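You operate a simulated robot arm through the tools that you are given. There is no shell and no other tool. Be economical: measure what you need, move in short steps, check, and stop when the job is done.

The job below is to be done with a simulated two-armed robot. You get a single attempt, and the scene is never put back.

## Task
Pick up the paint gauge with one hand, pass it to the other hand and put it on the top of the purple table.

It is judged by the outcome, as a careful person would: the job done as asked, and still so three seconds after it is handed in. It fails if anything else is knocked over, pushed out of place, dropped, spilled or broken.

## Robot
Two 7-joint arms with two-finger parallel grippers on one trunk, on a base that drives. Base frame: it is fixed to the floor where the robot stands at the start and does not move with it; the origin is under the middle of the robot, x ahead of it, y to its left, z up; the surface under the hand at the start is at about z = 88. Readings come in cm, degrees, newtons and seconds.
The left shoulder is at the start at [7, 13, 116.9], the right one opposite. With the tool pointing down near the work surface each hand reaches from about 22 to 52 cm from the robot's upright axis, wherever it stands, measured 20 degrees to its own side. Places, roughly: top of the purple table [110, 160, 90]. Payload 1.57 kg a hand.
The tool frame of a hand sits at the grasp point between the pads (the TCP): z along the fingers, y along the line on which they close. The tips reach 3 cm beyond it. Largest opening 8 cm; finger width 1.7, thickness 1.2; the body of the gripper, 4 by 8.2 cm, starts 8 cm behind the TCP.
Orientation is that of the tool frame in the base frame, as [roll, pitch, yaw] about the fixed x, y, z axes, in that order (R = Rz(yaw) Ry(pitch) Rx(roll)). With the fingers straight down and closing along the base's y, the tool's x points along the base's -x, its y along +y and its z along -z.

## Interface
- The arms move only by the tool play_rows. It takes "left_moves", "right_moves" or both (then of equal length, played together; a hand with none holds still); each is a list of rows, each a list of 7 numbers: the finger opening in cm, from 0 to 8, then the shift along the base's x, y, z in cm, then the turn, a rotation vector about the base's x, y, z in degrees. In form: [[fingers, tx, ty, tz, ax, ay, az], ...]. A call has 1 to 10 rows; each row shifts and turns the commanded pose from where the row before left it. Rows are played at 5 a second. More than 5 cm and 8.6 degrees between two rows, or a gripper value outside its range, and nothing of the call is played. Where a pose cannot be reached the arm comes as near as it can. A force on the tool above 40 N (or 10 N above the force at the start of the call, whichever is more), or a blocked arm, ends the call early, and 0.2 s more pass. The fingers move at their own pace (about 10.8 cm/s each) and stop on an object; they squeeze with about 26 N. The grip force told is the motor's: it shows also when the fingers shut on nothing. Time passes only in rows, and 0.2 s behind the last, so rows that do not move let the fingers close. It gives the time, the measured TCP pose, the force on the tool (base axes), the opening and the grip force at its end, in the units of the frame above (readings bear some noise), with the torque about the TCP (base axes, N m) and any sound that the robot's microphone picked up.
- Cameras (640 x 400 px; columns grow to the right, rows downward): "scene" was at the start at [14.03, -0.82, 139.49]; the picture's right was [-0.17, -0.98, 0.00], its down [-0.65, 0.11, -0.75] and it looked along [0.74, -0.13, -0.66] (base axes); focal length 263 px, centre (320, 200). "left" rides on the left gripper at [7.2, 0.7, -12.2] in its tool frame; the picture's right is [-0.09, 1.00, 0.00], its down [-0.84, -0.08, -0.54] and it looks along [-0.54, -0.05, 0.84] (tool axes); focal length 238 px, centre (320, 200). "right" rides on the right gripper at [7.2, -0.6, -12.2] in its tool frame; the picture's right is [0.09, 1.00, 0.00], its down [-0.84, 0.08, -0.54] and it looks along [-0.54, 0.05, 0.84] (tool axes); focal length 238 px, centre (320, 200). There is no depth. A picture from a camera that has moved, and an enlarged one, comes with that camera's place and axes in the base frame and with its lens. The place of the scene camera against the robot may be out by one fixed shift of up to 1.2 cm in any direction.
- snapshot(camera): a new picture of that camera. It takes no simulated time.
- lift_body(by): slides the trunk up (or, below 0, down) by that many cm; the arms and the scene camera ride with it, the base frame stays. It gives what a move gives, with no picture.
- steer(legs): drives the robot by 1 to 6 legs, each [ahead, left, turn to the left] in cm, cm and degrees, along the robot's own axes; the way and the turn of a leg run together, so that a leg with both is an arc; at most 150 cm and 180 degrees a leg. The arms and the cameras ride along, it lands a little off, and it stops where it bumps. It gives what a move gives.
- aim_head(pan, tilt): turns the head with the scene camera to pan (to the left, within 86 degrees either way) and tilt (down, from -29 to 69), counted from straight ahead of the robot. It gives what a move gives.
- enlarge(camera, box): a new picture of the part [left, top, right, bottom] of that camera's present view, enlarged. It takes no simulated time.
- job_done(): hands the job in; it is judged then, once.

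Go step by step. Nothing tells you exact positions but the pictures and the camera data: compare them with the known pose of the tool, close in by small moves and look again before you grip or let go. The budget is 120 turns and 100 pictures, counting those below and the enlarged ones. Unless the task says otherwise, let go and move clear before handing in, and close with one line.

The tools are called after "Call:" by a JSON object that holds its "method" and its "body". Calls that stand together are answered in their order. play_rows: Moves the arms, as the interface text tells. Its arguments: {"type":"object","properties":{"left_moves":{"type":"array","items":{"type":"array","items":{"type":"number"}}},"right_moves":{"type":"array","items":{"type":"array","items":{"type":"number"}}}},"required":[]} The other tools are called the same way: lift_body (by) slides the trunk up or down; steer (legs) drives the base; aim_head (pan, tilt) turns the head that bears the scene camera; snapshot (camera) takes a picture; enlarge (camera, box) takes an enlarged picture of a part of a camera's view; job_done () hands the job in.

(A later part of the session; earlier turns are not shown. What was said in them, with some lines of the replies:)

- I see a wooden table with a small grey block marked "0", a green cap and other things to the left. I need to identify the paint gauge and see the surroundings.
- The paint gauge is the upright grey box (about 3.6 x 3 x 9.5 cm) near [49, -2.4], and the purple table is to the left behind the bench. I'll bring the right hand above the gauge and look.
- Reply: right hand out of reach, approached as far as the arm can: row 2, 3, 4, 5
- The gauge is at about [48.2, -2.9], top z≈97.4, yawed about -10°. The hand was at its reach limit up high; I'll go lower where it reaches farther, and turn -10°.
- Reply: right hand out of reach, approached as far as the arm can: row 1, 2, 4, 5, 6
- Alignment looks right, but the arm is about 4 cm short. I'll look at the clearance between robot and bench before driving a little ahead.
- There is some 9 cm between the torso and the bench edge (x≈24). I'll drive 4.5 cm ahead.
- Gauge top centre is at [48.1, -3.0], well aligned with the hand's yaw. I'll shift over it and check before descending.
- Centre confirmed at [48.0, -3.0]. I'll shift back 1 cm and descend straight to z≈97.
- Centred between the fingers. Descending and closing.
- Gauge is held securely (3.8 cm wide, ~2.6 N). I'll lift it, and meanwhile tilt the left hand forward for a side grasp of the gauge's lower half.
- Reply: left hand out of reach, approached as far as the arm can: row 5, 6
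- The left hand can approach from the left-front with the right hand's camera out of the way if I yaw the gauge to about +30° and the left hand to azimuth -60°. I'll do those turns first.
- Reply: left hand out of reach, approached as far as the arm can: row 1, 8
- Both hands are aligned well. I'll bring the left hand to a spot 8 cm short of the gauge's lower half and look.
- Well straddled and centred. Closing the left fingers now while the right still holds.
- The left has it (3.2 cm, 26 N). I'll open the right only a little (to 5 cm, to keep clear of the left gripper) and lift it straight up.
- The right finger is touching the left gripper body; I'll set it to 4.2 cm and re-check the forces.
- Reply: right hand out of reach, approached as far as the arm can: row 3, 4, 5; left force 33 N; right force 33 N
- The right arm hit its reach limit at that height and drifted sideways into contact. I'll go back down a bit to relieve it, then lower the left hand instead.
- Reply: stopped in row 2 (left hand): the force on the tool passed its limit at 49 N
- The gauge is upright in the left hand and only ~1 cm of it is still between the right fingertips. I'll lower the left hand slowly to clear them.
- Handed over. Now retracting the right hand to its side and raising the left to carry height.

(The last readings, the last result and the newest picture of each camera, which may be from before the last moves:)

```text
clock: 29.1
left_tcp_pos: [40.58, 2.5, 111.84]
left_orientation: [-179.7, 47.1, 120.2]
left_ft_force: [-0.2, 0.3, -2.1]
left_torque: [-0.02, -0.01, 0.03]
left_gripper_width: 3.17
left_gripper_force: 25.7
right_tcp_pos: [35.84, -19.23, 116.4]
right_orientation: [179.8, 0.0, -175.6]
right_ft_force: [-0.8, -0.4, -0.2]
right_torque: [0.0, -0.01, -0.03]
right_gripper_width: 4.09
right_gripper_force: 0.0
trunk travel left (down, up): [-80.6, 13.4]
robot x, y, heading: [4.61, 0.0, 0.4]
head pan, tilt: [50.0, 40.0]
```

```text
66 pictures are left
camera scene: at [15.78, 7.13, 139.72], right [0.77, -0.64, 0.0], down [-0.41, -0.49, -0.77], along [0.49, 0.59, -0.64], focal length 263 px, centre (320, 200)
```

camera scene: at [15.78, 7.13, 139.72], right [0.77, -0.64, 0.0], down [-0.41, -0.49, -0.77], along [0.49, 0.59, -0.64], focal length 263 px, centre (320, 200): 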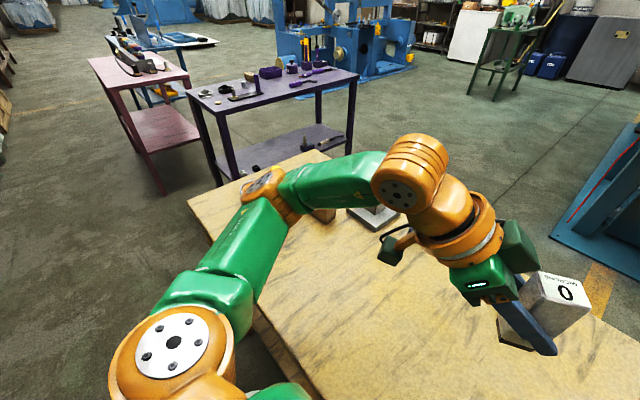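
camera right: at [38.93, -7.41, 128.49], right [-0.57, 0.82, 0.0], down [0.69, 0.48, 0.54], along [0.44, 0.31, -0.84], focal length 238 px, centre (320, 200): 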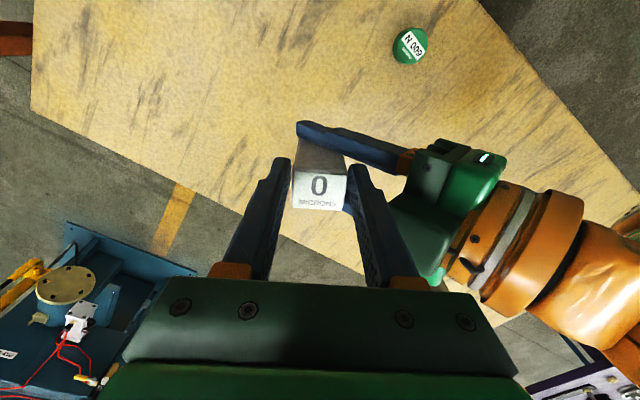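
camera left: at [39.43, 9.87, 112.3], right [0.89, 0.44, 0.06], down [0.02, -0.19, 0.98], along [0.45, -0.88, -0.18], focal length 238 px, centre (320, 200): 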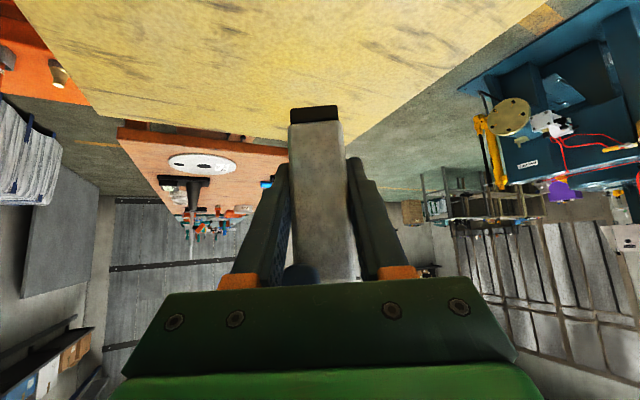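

The left hand carries the gauge. Let me measure the purple table in detail.

Call:
{"method": "enlarge", "body": {"camera": "scene", "box": [170, 50, 378, 180]}}

```text
3.08 times, centred on (274, 115) of scene
camera zoom: at [15.78, 7.13, 139.72], right [0.77, -0.64, 0.0], down [-0.41, -0.49, -0.77], along [0.49, 0.59, -0.64], focal length 809 px, centre (462, 462)
```

zoom: 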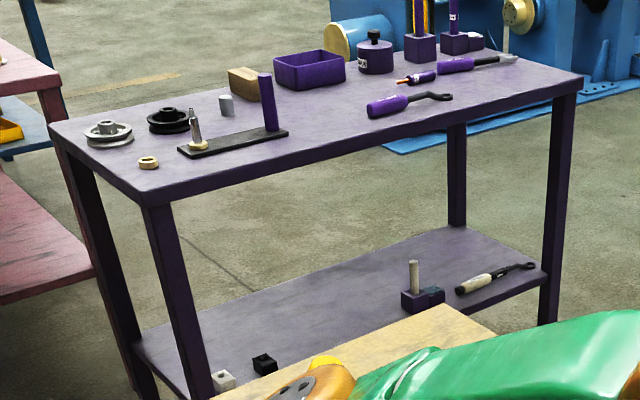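

The purple table spans about x 57–160, y 136–184; its front-left corner area near [64, 142] is free and reachable from the open floor west of it. I'll check the floor to my left before backing out.

Call:
{"method": "aim_head", "body": {"pan": 86, "tilt": 35}}

Call:
{"method": "snapshot", "body": {"camera": "scene"}}

```text
clock: 30.1
left_tcp_pos: [40.52, 2.55, 111.88]
left_orientation: [-179.8, 47.1, 120.2]
left_ft_force: [-0.5, -0.5, -2.1]
left_torque: [0.02, -0.03, -0.01]
left_gripper_width: 3.17
left_gripper_force: 26.2
right_tcp_pos: [35.94, -19.21, 116.4]
right_orientation: [179.9, 0.0, -175.5]
right_ft_force: [-0.2, -0.3, 0.3]
right_torque: [-0.01, -0.02, -0.03]
right_gripper_width: 4.11
right_gripper_force: 0.0
trunk travel left (down, up): [-80.6, 13.4]
robot x, y, heading: [4.89, -0.19, -0.0]
head pan, tilt: [85.9, 35.0]
```

```text
64 pictures are left
camera scene: at [10.94, 9.41, 140.47], right [1.0, -0.07, 0.0], down [-0.04, -0.57, -0.82], along [0.06, 0.82, -0.57], focal length 263 px, centre (320, 200)
```

scene: 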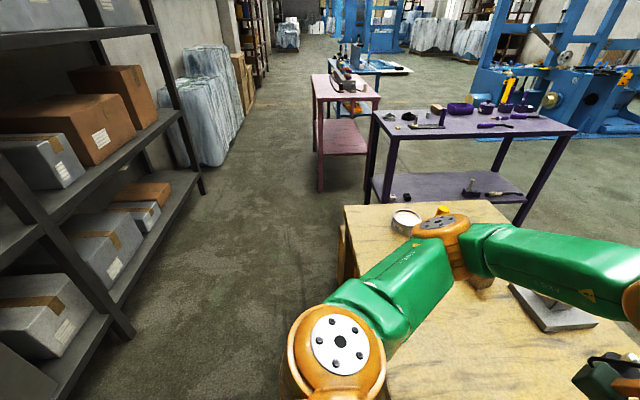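

The aisle is clear (shelf face at x≈-84). I'll back out 25 cm, then slide left 142 cm.

Call:
{"method": "steer", "body": {"legs": [[-25, 0, 0], [0, 71, 0], [0, 71, 0]]}}

Call:
{"method": "aim_head", "body": {"pan": 0, "tilt": 40}}

Call:
{"method": "snapshot", "body": {"camera": "scene"}}

```text
clock: 39.0
left_tcp_pos: [15.39, 144.62, 111.98]
left_orientation: [-179.8, 47.1, 120.2]
left_ft_force: [-0.8, 0.1, -2.7]
left_torque: [0.01, 0.0, -0.01]
left_gripper_width: 3.17
left_gripper_force: 26.3
right_tcp_pos: [10.75, 122.91, 116.41]
right_orientation: [179.8, 0.0, -175.5]
right_ft_force: [0.4, 0.5, -0.4]
right_torque: [0.03, 0.03, 0.01]
right_gripper_width: 4.07
right_gripper_force: 0.1
trunk travel left (down, up): [-80.6, 13.4]
robot x, y, heading: [-20.23, 142.07, 0.0]
head pan, tilt: [85.9, 35.0]
```

```text
clock: 40.5
left_tcp_pos: [15.38, 144.93, 111.85]
left_orientation: [-179.8, 47.1, 120.2]
left_ft_force: [-0.2, 0.3, -1.9]
left_torque: [-0.02, -0.03, 0.01]
left_gripper_width: 3.17
left_gripper_force: 26.3
right_tcp_pos: [10.61, 122.98, 116.34]
right_orientation: [-180.0, 0.0, -175.4]
right_ft_force: [-0.4, -0.1, -0.9]
right_torque: [0.01, 0.0, -0.01]
right_gripper_width: 4.1
right_gripper_force: 0.0
trunk travel left (down, up): [-80.6, 13.4]
robot x, y, heading: [-20.61, 141.99, 0.1]
head pan, tilt: [0.0, 40.0]
```

```text
63 pictures are left
camera scene: at [-6.37, 142.83, 139.72], right [0.0, -1.0, 0.0], down [-0.64, 0.0, -0.77], along [0.77, 0.0, -0.64], focal length 263 px, centre (320, 200)
```

scene: 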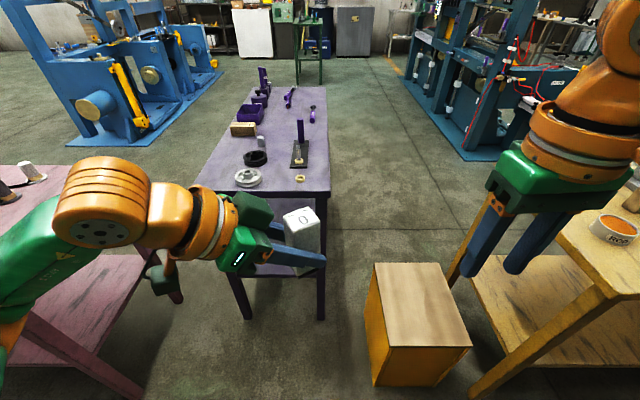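

A yellow crate stands to the right of my path (x≈31–60, y≈93–119), the pink table to the left. Let me enlarge the near end of the purple table.

Call:
{"method": "enlarge", "body": {"camera": "scene", "box": [200, 80, 360, 200]}}

Call:
{"method": "aim_head", "body": {"pan": 30, "tilt": 45}}

Call:
{"method": "snapshot", "body": {"camera": "scene"}}

```text
3.33 times, centred on (280, 140) of scene
camera zoom: at [-6.37, 142.83, 139.72], right [0.0, -1.0, 0.0], down [-0.64, 0.0, -0.77], along [0.77, 0.0, -0.64], focal length 876 px, centre (453, 400)
```

zoom: 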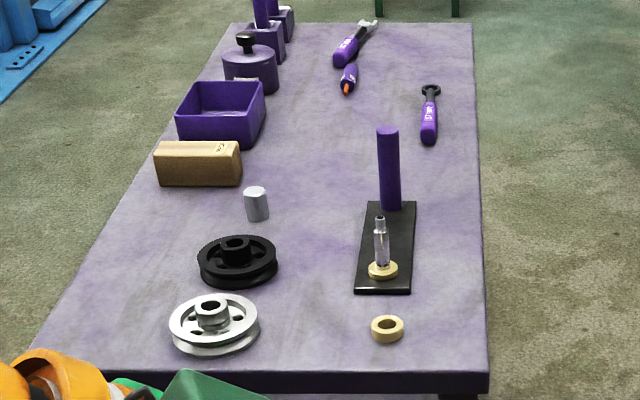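

```text
clock: 41.5
left_tcp_pos: [15.4, 144.77, 111.92]
left_orientation: [-179.7, 47.0, 120.2]
left_ft_force: [-0.5, -0.5, -1.5]
left_torque: [0.01, 0.01, -0.01]
left_gripper_width: 3.18
left_gripper_force: 26.1
right_tcp_pos: [10.56, 122.92, 116.39]
right_orientation: [179.9, 0.0, -175.4]
right_ft_force: [-0.5, 0.6, -0.7]
right_torque: [0.0, 0.0, 0.0]
right_gripper_width: 4.09
right_gripper_force: 0.1
trunk travel left (down, up): [-80.6, 13.4]
robot x, y, heading: [-20.53, 142.34, 0.1]
head pan, tilt: [30.0, 45.0]
```

```text
61 pictures are left
camera scene: at [-7.83, 146.87, 138.99], right [0.5, -0.87, 0.0], down [-0.61, -0.35, -0.71], along [0.61, 0.35, -0.71], focal length 263 px, centre (320, 200)
```

scene: 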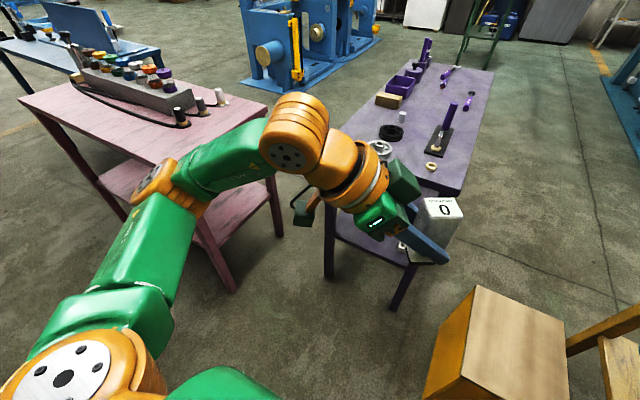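

The free spot at the near end, between the brass nut (64.5, 149) and silver pulley (64, 166), is centred at about [63, 156]. I'll slide left 14 cm and drive ahead 40 cm.

Call:
{"method": "steer", "body": {"legs": [[0, 13.5, 0], [40, 0, 0]]}}

Call:
{"method": "aim_head", "body": {"pan": 0, "tilt": 50}}

Call:
{"method": "snapshot", "body": {"camera": "scene"}}

Call:
{"method": "snapshot", "body": {"camera": "right"}}

```text
clock: 44.9
left_tcp_pos: [55.09, 158.55, 112.05]
left_orientation: [-179.9, 47.2, 120.1]
left_ft_force: [0.0, -0.9, -2.0]
left_torque: [0.01, 0.0, -0.01]
left_gripper_width: 3.18
left_gripper_force: 26.2
right_tcp_pos: [50.35, 136.74, 116.36]
right_orientation: [179.9, 0.1, -175.2]
right_ft_force: [-0.7, -0.7, 0.2]
right_torque: [0.01, -0.03, 0.0]
right_gripper_width: 4.08
right_gripper_force: 0.0
trunk travel left (down, up): [-80.6, 13.4]
robot x, y, heading: [19.07, 156.01, 0.4]
head pan, tilt: [30.0, 45.0]
```

```text
clock: 45.9
left_tcp_pos: [55.31, 158.63, 112.0]
left_orientation: [-179.7, 47.1, 120.3]
left_ft_force: [0.2, 0.1, -2.1]
left_torque: [0.02, 0.02, 0.02]
left_gripper_width: 3.16
left_gripper_force: 25.6
right_tcp_pos: [50.57, 136.83, 116.4]
right_orientation: [179.9, 0.0, -175.3]
right_ft_force: [-0.5, 0.0, 0.6]
right_torque: [-0.01, 0.0, -0.03]
right_gripper_width: 4.11
right_gripper_force: 0.0
trunk travel left (down, up): [-80.6, 13.4]
robot x, y, heading: [19.17, 155.83, 0.1]
head pan, tilt: [0.0, 50.0]
```

```text
60 pictures are left
camera scene: at [32.65, 156.59, 138.3], right [0.0, -1.0, 0.0], down [-0.77, 0.0, -0.64], along [0.64, 0.0, -0.77], focal length 263 px, centre (320, 200)
```

scene: 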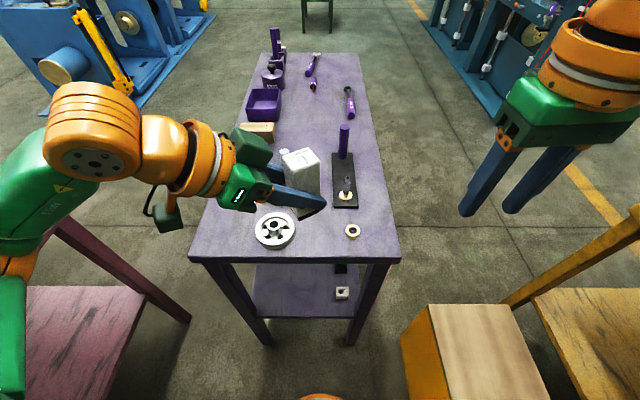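

```text
59 pictures are left
camera right: at [43.35, 135.57, 128.58], right [-0.17, 0.98, 0.0], down [0.83, 0.14, 0.54], along [0.53, 0.1, -0.84], focal length 238 px, centre (320, 200)
```

right: 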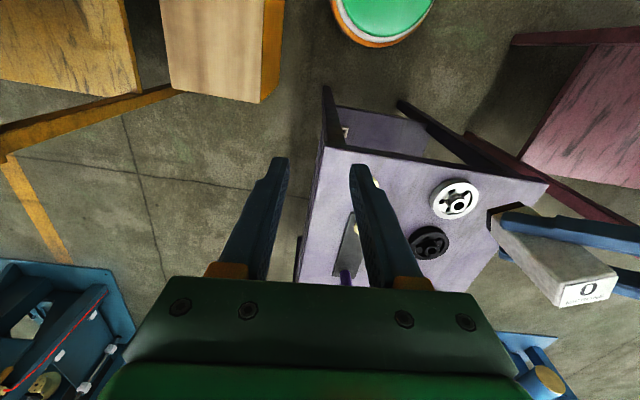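

The near end matches my estimates (edge x≈57.6, nut [64, 149.6], pulley [64, 166.4]). I'll turn the left hand +35° and move the gauge above [63, 156].

Call:
{"method": "play_rows", "body": {"left_moves": [[0, 1.5, -0.5, 0, 0, 0, 7], [0, 1.5, -0.5, 0, 0, 0, 7], [0, 1.5, -0.5, 0, 0, 0, 7], [0, 1.5, -0.5, -1, 0, 0, 7], [0, 1.5, -0.5, -1, 0, 0, 7], [0, 0, 0, 0, 0, 0, 0]]}}

Call:
{"method": "snapshot", "body": {"camera": "scene"}}

Call:
{"method": "snapshot", "body": {"camera": "left"}}

Call:
{"method": "snapshot", "body": {"camera": "right"}}

```text
clock: 47.2
left_tcp_pos: [62.72, 156.15, 109.83]
left_orientation: [-179.6, 47.1, 155.3]
left_ft_force: [-0.3, 0.8, -2.1]
left_torque: [-0.02, 0.01, -0.03]
left_gripper_width: 3.18
left_gripper_force: 26.1
right_tcp_pos: [50.42, 136.7, 116.24]
right_orientation: [179.8, 0.0, -175.3]
right_ft_force: [-0.7, -0.4, 0.0]
right_torque: [-0.04, 0.0, -0.02]
right_gripper_width: 4.08
right_gripper_force: 0.0
trunk travel left (down, up): [-80.6, 13.4]
robot x, y, heading: [18.97, 156.04, 0.3]
head pan, tilt: [0.0, 50.0]
```

```text
58 pictures are left
camera scene: at [32.62, 156.6, 138.3], right [0.0, -1.0, 0.0], down [-0.77, 0.0, -0.64], along [0.64, 0.0, -0.77], focal length 263 px, centre (320, 200)
```

scene: 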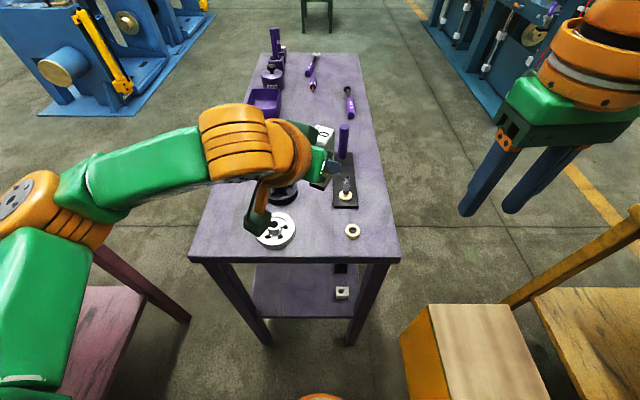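

```text
57 pictures are left
camera left: at [50.5, 162.56, 112.82], right [0.48, 0.88, 0.06], down [0.13, -0.14, 0.98], along [0.87, -0.46, -0.18], focal length 238 px, centre (320, 200)
```

left: 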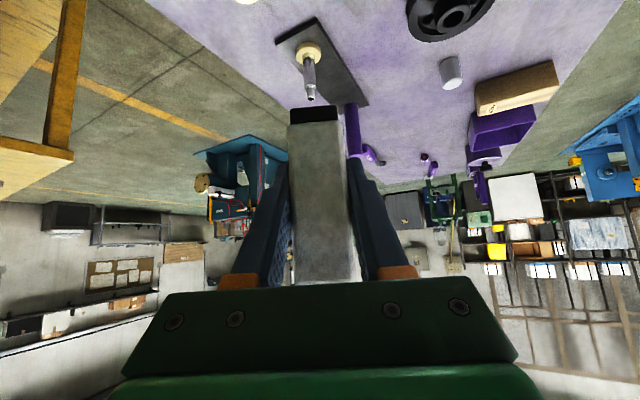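

```text
56 pictures are left
camera right: at [43.33, 135.59, 128.59], right [-0.17, 0.98, 0.0], down [0.83, 0.14, 0.54], along [0.53, 0.1, -0.84], focal length 238 px, centre (320, 200)
```

right: 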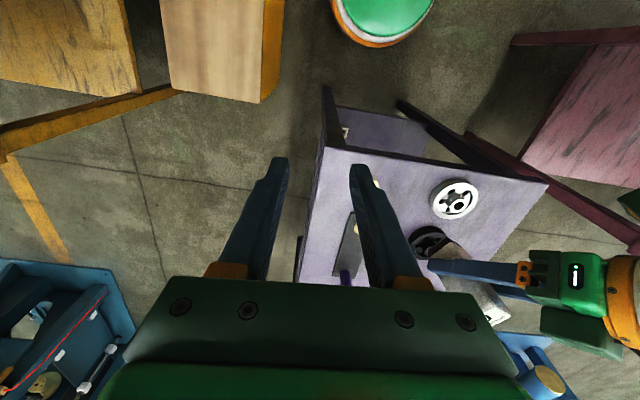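

I want to check the gauge is vertical before lowering it.

Call:
{"method": "enlarge", "body": {"camera": "left", "box": [240, 95, 400, 295]}}

```text
2.00 times, centred on (320, 195) of left
camera zoom: at [50.5, 162.56, 112.82], right [0.48, 0.88, 0.06], down [0.13, -0.14, 0.98], along [0.87, -0.46, -0.18], focal length 477 px, centre (320, 210)
```

zoom: 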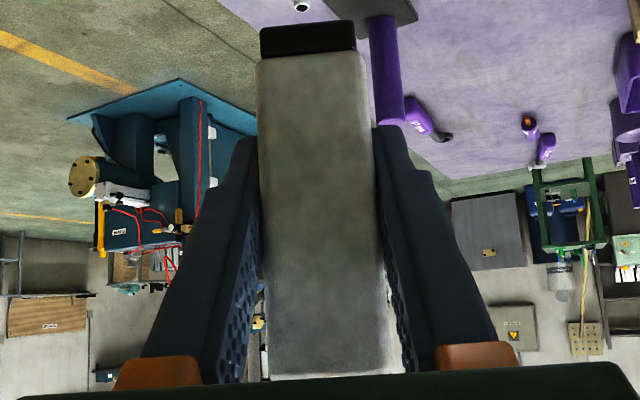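

Edges match a vertical gauge within about 1°. I'll apply a small correction, shift slightly away from the nut, and lower to ~1.5 cm above the table.

Call:
{"method": "play_rows", "body": {"left_moves": [[0, 0.3, 0.5, -1.5, -0.34, -0.73, 0], [0, 0.3, 0.5, -2, 0, 0, 0], [0, 0, 0, -2, 0, 0, 0], [0, 0, 0, -2, 0, 0, 0], [0, 0, 0, -2, 0, 0, 0], [0, 0, 0, -2, 0, 0, 0], [0, 0, 0, -1.8, 0, 0, 0], [0, 0, 0, 0, 0, 0, 0]]}}

Call:
{"method": "snapshot", "body": {"camera": "left"}}

Call:
{"method": "snapshot", "body": {"camera": "scene"}}

Call:
{"method": "snapshot", "body": {"camera": "right"}}

```text
clock: 49.0
left_tcp_pos: [63.32, 157.17, 96.72]
left_orientation: [-179.7, 47.9, 155.3]
left_ft_force: [0.7, 0.5, -1.7]
left_torque: [-0.02, 0.03, 0.01]
left_gripper_width: 3.18
left_gripper_force: 26.2
right_tcp_pos: [50.51, 136.88, 116.31]
right_orientation: [179.8, -0.1, -175.3]
right_ft_force: [0.0, -0.1, -0.7]
right_torque: [-0.02, -0.04, 0.0]
right_gripper_width: 4.08
right_gripper_force: 0.1
trunk travel left (down, up): [-80.6, 13.4]
robot x, y, heading: [19.42, 155.98, 0.5]
head pan, tilt: [0.0, 50.0]
```

```text
54 pictures are left
camera left: at [51.07, 163.6, 99.34], right [0.48, 0.88, 0.06], down [0.11, -0.13, 0.98], along [0.87, -0.46, -0.16], focal length 238 px, centre (320, 200)
```

left: 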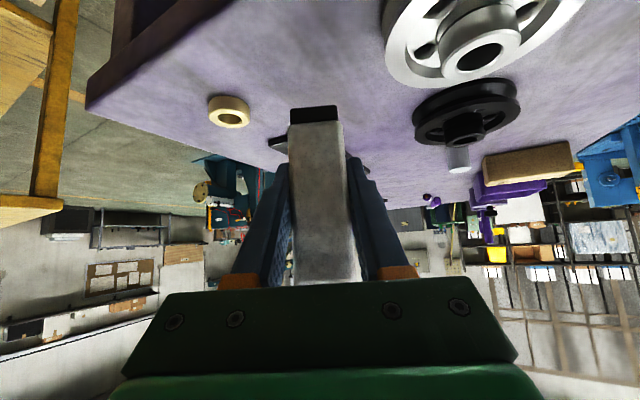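

```text
53 pictures are left
camera scene: at [32.65, 156.57, 138.3], right [0.0, -1.0, 0.0], down [-0.77, 0.0, -0.64], along [0.64, 0.0, -0.77], focal length 263 px, centre (320, 200)
```

scene: 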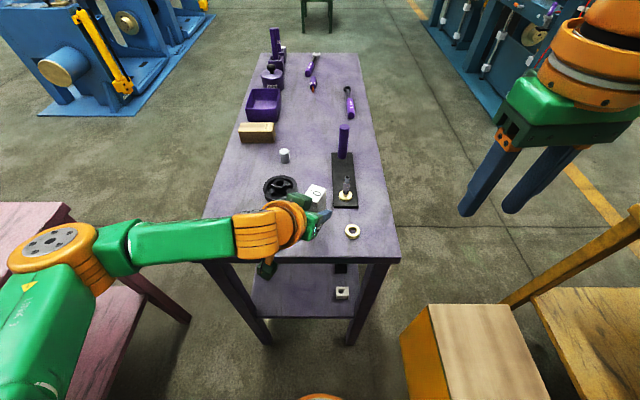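

```text
52 pictures are left
camera right: at [43.35, 135.57, 128.58], right [-0.17, 0.98, 0.0], down [0.83, 0.14, 0.54], along [0.53, 0.1, -0.84], focal length 238 px, centre (320, 200)
```

right: 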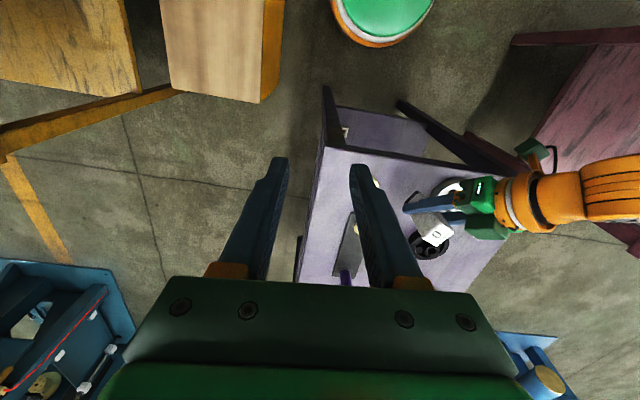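

Positioned between nut and pulley with clearance. Lowering gently toward contact.

Call:
{"method": "play_rows", "body": {"left_moves": [[0, 0, 0, -0.6, 0, 0, 0], [0, 0, 0, -0.6, 0, 0, 0], [0, 0, 0, -0.3, 0, 0, 0], [0, 0, 0, 0, 0, 0, 0]]}}

Call:
{"method": "snapshot", "body": {"camera": "left"}}

```text
clock: 50.0
left_tcp_pos: [63.42, 157.11, 94.99]
left_orientation: [-179.7, 47.9, 155.3]
left_ft_force: [-0.5, 0.6, -1.3]
left_torque: [-0.02, 0.02, 0.0]
left_gripper_width: 3.15
left_gripper_force: 26.0
right_tcp_pos: [50.64, 136.74, 116.29]
right_orientation: [179.9, 0.1, -175.3]
right_ft_force: [-0.3, 0.4, 0.2]
right_torque: [-0.03, 0.0, 0.01]
right_gripper_width: 4.08
right_gripper_force: 0.1
trunk travel left (down, up): [-80.6, 13.4]
robot x, y, heading: [18.96, 156.24, 0.4]
head pan, tilt: [0.0, 50.0]
```

```text
51 pictures are left
camera left: at [51.08, 163.57, 97.86], right [0.48, 0.88, 0.06], down [0.11, -0.13, 0.98], along [0.87, -0.46, -0.16], focal length 238 px, centre (320, 200)
```

left: 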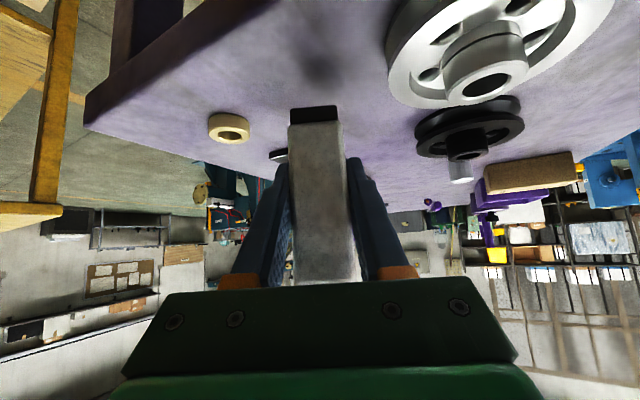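

Call:
{"method": "play_rows", "body": {"left_moves": [[0, 0, 0, -0.2, 0, 0, 0], [0, 0, 0, -0.1, 0, 0, 0], [0, 0, 0, 0, 0, 0, 0]]}}

Call:
{"method": "enlarge", "body": {"camera": "left", "box": [240, 60, 400, 160]}}

```text
clock: 50.9
left_tcp_pos: [63.39, 157.04, 94.81]
left_orientation: [-179.6, 47.9, 155.3]
left_ft_force: [-0.4, 1.3, -1.7]
left_torque: [0.01, 0.01, 0.0]
left_gripper_width: 3.17
left_gripper_force: 25.9
right_tcp_pos: [50.51, 136.84, 116.35]
right_orientation: [179.9, 0.0, -175.3]
right_ft_force: [-0.2, 0.3, 0.2]
right_torque: [0.04, -0.02, 0.0]
right_gripper_width: 4.11
right_gripper_force: 0.0
trunk travel left (down, up): [-80.6, 13.4]
robot x, y, heading: [18.9, 156.39, 0.1]
head pan, tilt: [0.0, 50.0]
```

```text
4.00 times, centred on (320, 110) of left
camera zoom: at [51.09, 163.58, 97.6], right [0.48, 0.88, 0.06], down [0.11, -0.13, 0.98], along [0.87, -0.46, -0.16], focal length 953 px, centre (320, 560)
```

zoom: 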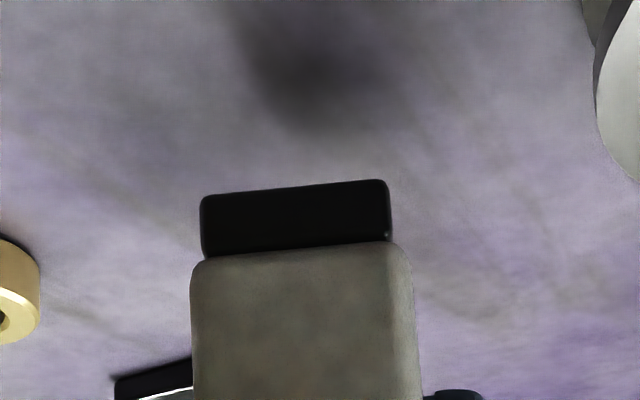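

Bottom is estimated at z≈90.1; continuing in fine steps while watching for contact force.

Call:
{"method": "play_rows", "body": {"left_moves": [[0, 0, 0, -0.15, 0, 0, 0], [0, 0, 0, -0.1, 0, 0, 0], [0, 0, 0, 0, 0, 0, 0]]}}

```text
clock: 51.6
left_tcp_pos: [63.27, 157.15, 94.55]
left_orientation: [-179.7, 47.9, 155.3]
left_ft_force: [-0.5, 0.5, -1.7]
left_torque: [0.01, 0.0, -0.01]
left_gripper_width: 3.18
left_gripper_force: 25.9
right_tcp_pos: [50.51, 136.75, 116.27]
right_orientation: [179.9, 0.1, -175.3]
right_ft_force: [-0.4, -1.0, 0.2]
right_torque: [-0.02, 0.0, -0.04]
right_gripper_width: 4.11
right_gripper_force: 0.0
trunk travel left (down, up): [-80.6, 13.4]
robot x, y, heading: [19.04, 155.81, 0.3]
head pan, tilt: [0.0, 50.0]
```

Call:
{"method": "play_rows", "body": {"left_moves": [[0, 0, 0, -0.1, 0, 0, 0], [0, 0, 0, -0.1, 0, 0, 0], [0, 0, 0, 0, 0, 0, 0]]}}

Call:
{"method": "enlarge", "body": {"camera": "left", "box": [240, 60, 400, 160]}}

```text
clock: 52.5
left_tcp_pos: [63.35, 157.08, 94.3]
left_orientation: [-179.7, 47.9, 155.2]
left_ft_force: [-0.4, -0.2, -1.4]
left_torque: [-0.01, 0.01, 0.01]
left_gripper_width: 3.15
left_gripper_force: 26.7
right_tcp_pos: [50.52, 136.72, 116.31]
right_orientation: [180.0, 0.0, -175.3]
right_ft_force: [-0.4, 0.4, 0.3]
right_torque: [-0.03, 0.01, -0.01]
right_gripper_width: 4.1
right_gripper_force: 0.1
trunk travel left (down, up): [-80.6, 13.4]
robot x, y, heading: [19.05, 156.01, 0.2]
head pan, tilt: [0.0, 50.0]
```

```text
4.00 times, centred on (320, 110) of left
camera zoom: at [51.07, 163.55, 97.13], right [0.48, 0.88, 0.06], down [0.11, -0.13, 0.98], along [0.87, -0.46, -0.16], focal length 953 px, centre (320, 560)
```

zoom: 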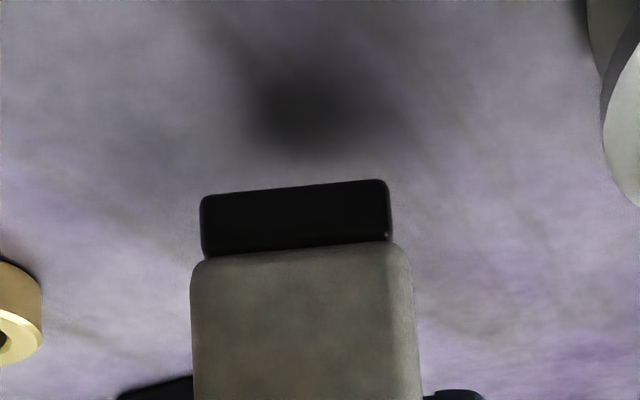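

The gauge's shadow below shows it is still roughly 1 cm above the table. I continue lowering in fine steps.

Call:
{"method": "play_rows", "body": {"left_moves": [[0, 0, 0, -0.15, 0, 0, 0], [0, 0, 0, -0.15, 0, 0, 0], [0, 0, 0, -0.15, 0, 0, 0], [0, 0, 0, 0, 0, 0, 0]]}}

Call:
{"method": "enlarge", "body": {"camera": "left", "box": [240, 60, 400, 160]}}

```text
clock: 53.5
left_tcp_pos: [63.37, 157.03, 93.91]
left_orientation: [-179.6, 47.9, 155.2]
left_ft_force: [-0.9, 0.1, -2.0]
left_torque: [0.0, 0.02, -0.01]
left_gripper_width: 3.18
left_gripper_force: 26.1
right_tcp_pos: [50.61, 136.83, 116.35]
right_orientation: [180.0, -0.1, -175.3]
right_ft_force: [0.5, 0.0, 0.4]
right_torque: [-0.01, 0.01, -0.03]
right_gripper_width: 4.09
right_gripper_force: 0.1
trunk travel left (down, up): [-80.6, 13.4]
robot x, y, heading: [18.89, 155.79, 0.1]
head pan, tilt: [0.0, 50.0]
```

```text
4.00 times, centred on (320, 110) of left
camera zoom: at [51.05, 163.58, 96.68], right [0.48, 0.88, 0.06], down [0.11, -0.13, 0.98], along [0.87, -0.46, -0.16], focal length 953 px, centre (320, 560)
```

zoom: 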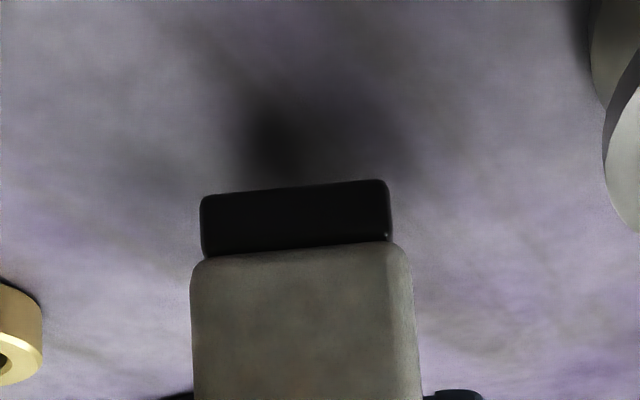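

Call:
{"method": "play_rows", "body": {"left_moves": [[0, 0, 0, -0.12, 0, 0, 0], [0, 0, 0, -0.12, 0, 0, 0], [0, 0, 0, -0.12, 0, 0, 0], [0, 0, 0, 0, 0, 0, 0]]}}

Call:
{"method": "enlarge", "body": {"camera": "left", "box": [240, 60, 400, 160]}}

```text
clock: 54.5
left_tcp_pos: [63.34, 157.2, 93.52]
left_orientation: [-179.7, 47.9, 155.3]
left_ft_force: [0.9, 0.4, -1.6]
left_torque: [0.01, -0.01, 0.0]
left_gripper_width: 3.17
left_gripper_force: 26.1
right_tcp_pos: [50.56, 136.81, 116.31]
right_orientation: [179.9, 0.0, -175.3]
right_ft_force: [0.5, -0.3, -0.5]
right_torque: [-0.01, -0.03, 0.0]
right_gripper_width: 4.12
right_gripper_force: 0.0
trunk travel left (down, up): [-80.6, 13.4]
robot x, y, heading: [18.96, 156.15, 0.1]
head pan, tilt: [0.0, 50.0]
```

```text
4.00 times, centred on (320, 110) of left
camera zoom: at [51.06, 163.54, 96.34], right [0.48, 0.88, 0.06], down [0.11, -0.13, 0.98], along [0.87, -0.46, -0.16], focal length 953 px, centre (320, 560)
```

zoom: 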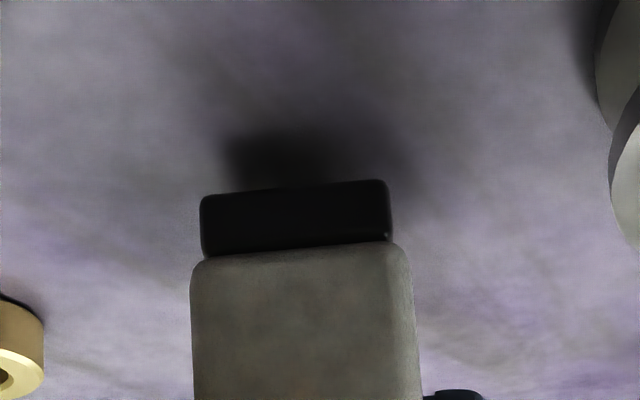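

Call:
{"method": "play_rows", "body": {"left_moves": [[0, 0, 0, -0.1, 0, 0, 0], [0, 0, 0, -0.1, 0, 0, 0], [0, 0, 0, -0.1, 0, 0, 0], [0, 0, 0, 0, 0, 0, 0]]}}

Call:
{"method": "enlarge", "body": {"camera": "left", "box": [240, 60, 400, 160]}}

```text
clock: 55.5
left_tcp_pos: [63.32, 157.14, 93.29]
left_orientation: [-179.7, 47.9, 155.3]
left_ft_force: [-0.1, -0.9, -1.9]
left_torque: [-0.01, 0.02, -0.03]
left_gripper_width: 3.16
left_gripper_force: 25.8
right_tcp_pos: [50.52, 136.87, 116.34]
right_orientation: [180.0, 0.1, -175.2]
right_ft_force: [-0.2, 0.4, 0.0]
right_torque: [-0.01, -0.02, 0.02]
right_gripper_width: 4.1
right_gripper_force: 0.1
trunk travel left (down, up): [-80.6, 13.4]
robot x, y, heading: [19.09, 155.93, 0.1]
head pan, tilt: [0.0, 50.0]
```

```text
4.00 times, centred on (320, 110) of left
camera zoom: at [51.06, 163.58, 96.02], right [0.48, 0.88, 0.06], down [0.11, -0.13, 0.98], along [0.87, -0.46, -0.16], focal length 953 px, centre (320, 560)
```

zoom: 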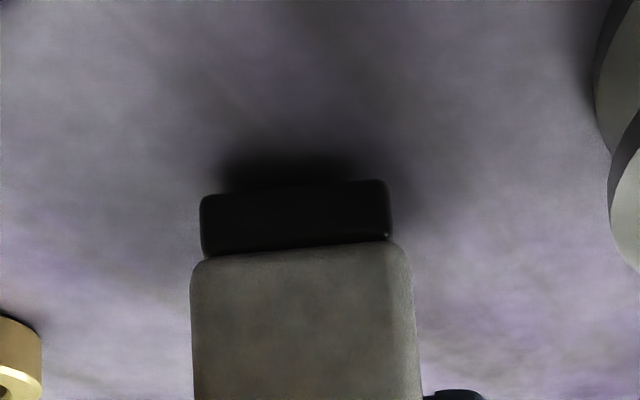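

Call:
{"method": "play_rows", "body": {"left_moves": [[0, 0, 0, -0.1, 0, 0, 0], [0, 0, 0, -0.1, 0, 0, 0], [0, 0, 0, 0, 0, 0, 0]]}}

Call:
{"method": "enlarge", "body": {"camera": "left", "box": [240, 60, 400, 160]}}

```text
clock: 56.2
left_tcp_pos: [63.34, 156.93, 92.89]
left_orientation: [-179.8, 47.9, 155.4]
left_ft_force: [-1.1, -0.4, -1.7]
left_torque: [-0.03, 0.03, 0.01]
left_gripper_width: 3.15
left_gripper_force: 25.8
right_tcp_pos: [50.59, 136.81, 116.31]
right_orientation: [180.0, 0.1, -175.3]
right_ft_force: [-0.8, 0.9, -0.4]
right_torque: [0.01, 0.01, -0.01]
right_gripper_width: 4.11
right_gripper_force: 0.1
trunk travel left (down, up): [-80.6, 13.4]
robot x, y, heading: [19.27, 156.11, 0.1]
head pan, tilt: [0.0, 50.0]
```

```text
4.00 times, centred on (320, 110) of left
camera zoom: at [51.1, 163.56, 95.8], right [0.48, 0.88, 0.06], down [0.11, -0.13, 0.98], along [0.87, -0.46, -0.16], focal length 953 px, centre (320, 560)
```

zoom: 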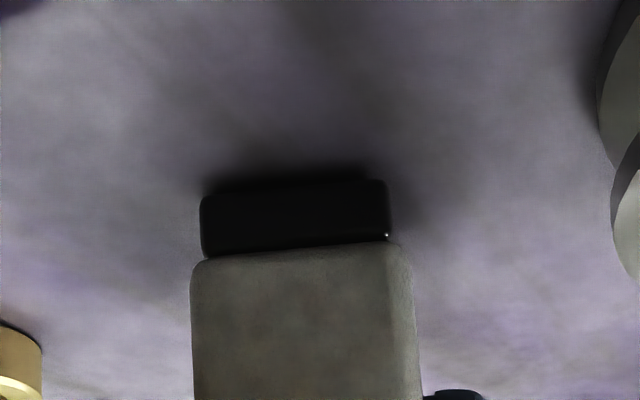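

Call:
{"method": "play_rows", "body": {"left_moves": [[0, 0, 0, -0.1, 0, 0, 0], [0, 0, 0, -0.05, 0, 0, 0], [0, 0, 0, 0, 0, 0, 0]]}}

Call:
{"method": "enlarge", "body": {"camera": "left", "box": [240, 60, 400, 160]}}

```text
clock: 57.0
left_tcp_pos: [63.46, 157.11, 92.93]
left_orientation: [-179.8, 47.8, 155.4]
left_ft_force: [-0.2, 0.3, -2.2]
left_torque: [0.02, 0.03, 0.03]
left_gripper_width: 3.19
left_gripper_force: 26.3
right_tcp_pos: [50.51, 136.8, 116.3]
right_orientation: [179.8, 0.0, -175.3]
right_ft_force: [-0.2, -0.5, 0.7]
right_torque: [-0.01, 0.0, -0.02]
right_gripper_width: 4.1
right_gripper_force: 0.2
trunk travel left (down, up): [-80.6, 13.4]
robot x, y, heading: [19.16, 156.02, 0.3]
head pan, tilt: [0.0, 50.0]
```

```text
4.00 times, centred on (320, 110) of left
camera zoom: at [51.08, 163.56, 95.65], right [0.48, 0.88, 0.06], down [0.11, -0.13, 0.98], along [0.87, -0.46, -0.16], focal length 953 px, centre (320, 560)
```

zoom: 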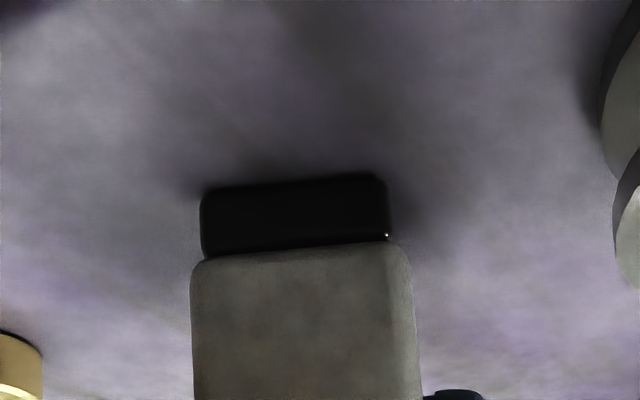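

Call:
{"method": "play_rows", "body": {"left_moves": [[0, 0, 0, -0.08, 0, 0, 0], [0, 0, 0, -0.06, 0, 0, 0], [0, 0, 0, 0, 0, 0, 0]]}}

Call:
{"method": "enlarge", "body": {"camera": "left", "box": [240, 60, 400, 160]}}

```text
clock: 57.9
left_tcp_pos: [63.39, 157.07, 92.87]
left_orientation: [-179.8, 47.9, 155.3]
left_ft_force: [1.6, 0.4, 4.6]
left_torque: [0.12, -0.06, -0.07]
left_gripper_width: 3.18
left_gripper_force: 26.1
right_tcp_pos: [50.47, 136.78, 116.37]
right_orientation: [179.9, 0.1, -175.3]
right_ft_force: [0.2, 0.3, -0.6]
right_torque: [-0.01, 0.01, 0.01]
right_gripper_width: 4.09
right_gripper_force: 0.1
trunk travel left (down, up): [-80.6, 13.4]
robot x, y, heading: [19.36, 155.92, 0.1]
head pan, tilt: [0.0, 50.0]
```

```text
4.00 times, centred on (320, 110) of left
camera zoom: at [51.06, 163.55, 95.56], right [0.48, 0.88, 0.07], down [0.11, -0.13, 0.98], along [0.87, -0.46, -0.16], focal length 953 px, centre (320, 560)
```

zoom: 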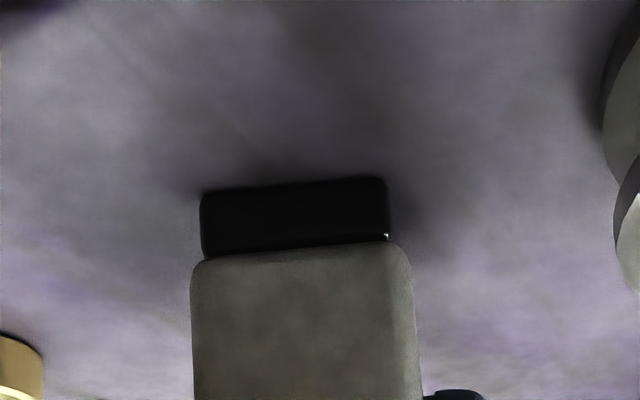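

Contact is felt (force up to +4.6 N). Opening the left fingers just a little, slowly.

Call:
{"method": "play_rows", "body": {"left_moves": [[3.3, 0, 0, 0, 0, 0, 0], [3.6, 0, 0, 0, 0, 0, 0], [4.2, 0, 0, 0, 0, 0, 0], [4.8, 0, 0, 0, 0, 0, 0], [4.8, 0, 0, 0, 0, 0, 0]]}}

Call:
{"method": "snapshot", "body": {"camera": "left"}}

```text
clock: 59.0
left_tcp_pos: [63.37, 156.97, 92.76]
left_orientation: [-179.8, 47.9, 155.4]
left_ft_force: [-0.3, 0.3, 0.8]
left_torque: [0.0, 0.02, 0.0]
left_gripper_width: 4.8
left_gripper_force: 0.2
right_tcp_pos: [50.5, 136.77, 116.29]
right_orientation: [179.8, 0.1, -175.3]
right_ft_force: [-0.4, 0.8, -0.6]
right_torque: [0.01, 0.0, 0.03]
right_gripper_width: 4.09
right_gripper_force: 0.0
trunk travel left (down, up): [-80.6, 13.4]
robot x, y, heading: [19.37, 155.47, 0.2]
head pan, tilt: [0.0, 50.0]
```

```text
42 pictures are left
camera left: at [51.06, 163.55, 95.52], right [0.48, 0.88, 0.06], down [0.11, -0.13, 0.98], along [0.87, -0.46, -0.16], focal length 238 px, centre (320, 200)
```

left: 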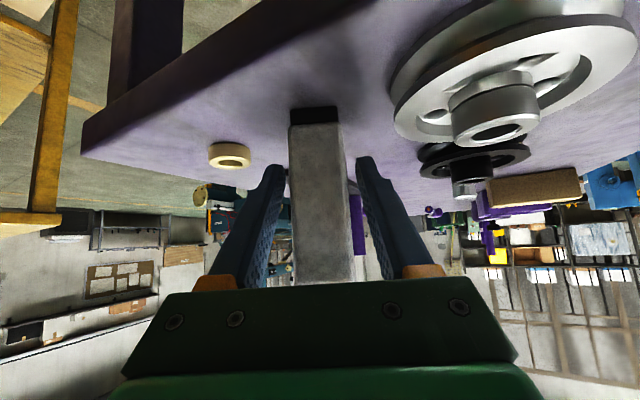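

Gauge stands free. Backing the left hand straight out along its fingers.

Call:
{"method": "play_rows", "body": {"left_moves": [[4.8, -0.68, 0.31, 0.67, 0, 0, 0], [4.8, -0.68, 0.31, 0.67, 0, 0, 0], [4.8, -1.0, 0.46, 1.0, 0, 0, 0], [4.8, -1.35, 0.62, 1.34, 0, 0, 0], [4.8, -1.35, 0.62, 1.34, 0, 0, 0], [4.8, -1.35, 0.62, 1.34, 0, 0, 0], [4.8, -1.35, 0.62, 1.34, 0, 0, 0], [4.8, -1.0, 0.6, 2, 0, 0, 0], [4.8, 0, 0, 2, 0, 0, 0], [4.8, 0, 0, 0, 0, 0, 0]]}}

Call:
{"method": "snapshot", "body": {"camera": "left"}}

Call:
{"method": "snapshot", "body": {"camera": "scene"}}

```text
clock: 61.2
left_tcp_pos: [56.08, 160.67, 104.37]
left_orientation: [-179.7, 47.9, 155.3]
left_ft_force: [-0.4, 0.1, -0.2]
left_torque: [0.01, -0.02, 0.0]
left_gripper_width: 4.81
left_gripper_force: 0.0
left hand out of reach, approached as far as the arm can: row 7, 8
right_tcp_pos: [50.5, 136.74, 116.36]
right_orientation: [179.9, 0.1, -175.3]
right_ft_force: [1.3, 0.1, -0.4]
right_torque: [0.0, -0.01, 0.01]
right_gripper_width: 4.09
right_gripper_force: 0.0
trunk travel left (down, up): [-80.6, 13.4]
robot x, y, heading: [19.25, 156.08, 0.2]
head pan, tilt: [0.0, 50.0]
```

```text
41 pictures are left
camera left: at [43.87, 167.04, 107.18], right [0.48, 0.88, 0.07], down [0.11, -0.13, 0.98], along [0.87, -0.46, -0.16], focal length 238 px, centre (320, 200)
```

left: 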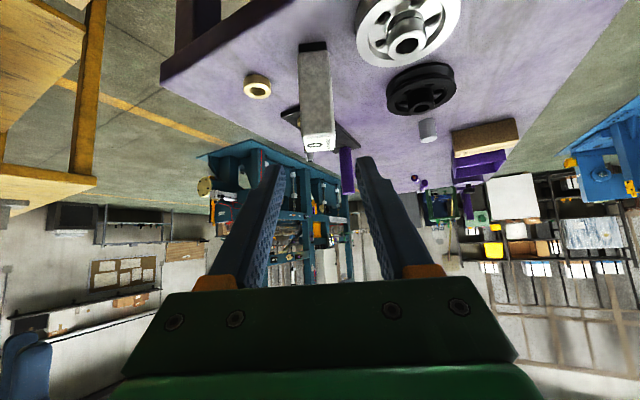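

```text
40 pictures are left
camera scene: at [32.59, 156.58, 138.3], right [0.0, -1.0, 0.0], down [-0.77, 0.0, -0.64], along [0.64, 0.0, -0.77], focal length 263 px, centre (320, 200)
```

scene: 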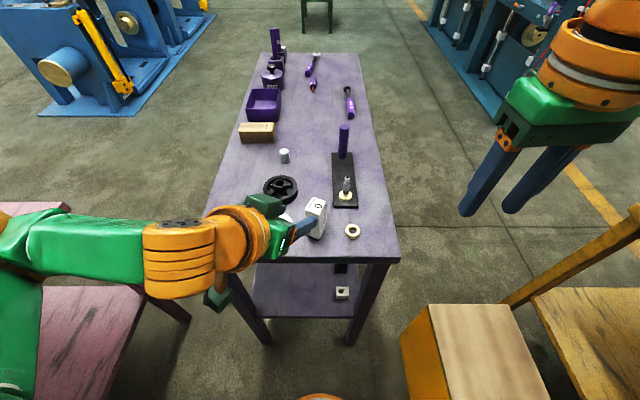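

The gauge stands upright on the purple table with everything else in place. I'll back the robot off 15 cm for a final check.

Call:
{"method": "steer", "body": {"legs": [[-15, 0, 0]]}}

Call:
{"method": "snapshot", "body": {"camera": "scene"}}

```text
clock: 62.6
left_tcp_pos: [41.35, 160.53, 104.17]
left_orientation: [-179.6, 47.9, 155.2]
left_ft_force: [0.4, 0.4, -0.4]
left_torque: [0.01, 0.0, -0.01]
left_gripper_width: 4.81
left_gripper_force: 0.1
right_tcp_pos: [35.72, 136.69, 116.31]
right_orientation: [179.8, -0.2, -175.3]
right_ft_force: [0.0, -0.7, -0.2]
right_torque: [0.01, 0.02, -0.02]
right_gripper_width: 4.07
right_gripper_force: 0.0
trunk travel left (down, up): [-80.6, 13.4]
robot x, y, heading: [4.19, 155.69, 0.2]
head pan, tilt: [0.0, 50.0]
```

```text
39 pictures are left
camera scene: at [17.88, 156.53, 138.27], right [0.0, -1.0, 0.0], down [-0.77, 0.0, -0.64], along [0.64, 0.0, -0.77], focal length 263 px, centre (320, 200)
```

scene: 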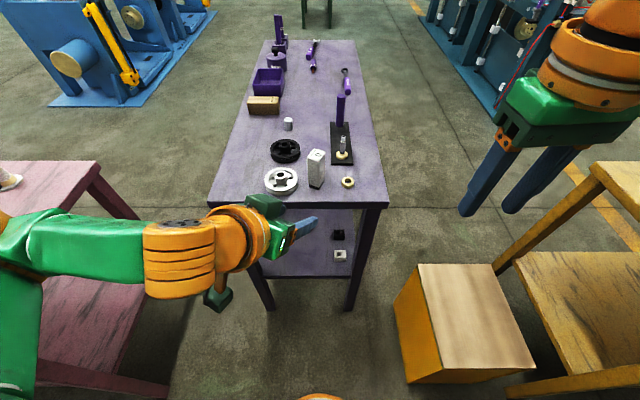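

The gauge stands upright and untouched on the purple table, both hands are clear, and nothing else has moved. I'm handing the job in.

Call:
{"method": "job_done", "body": {}}

```text
The job is handed in.
```

The paint gauge was picked up with the right hand, passed to the left, and now stands upright on the top of the purple table, with both hands clear.
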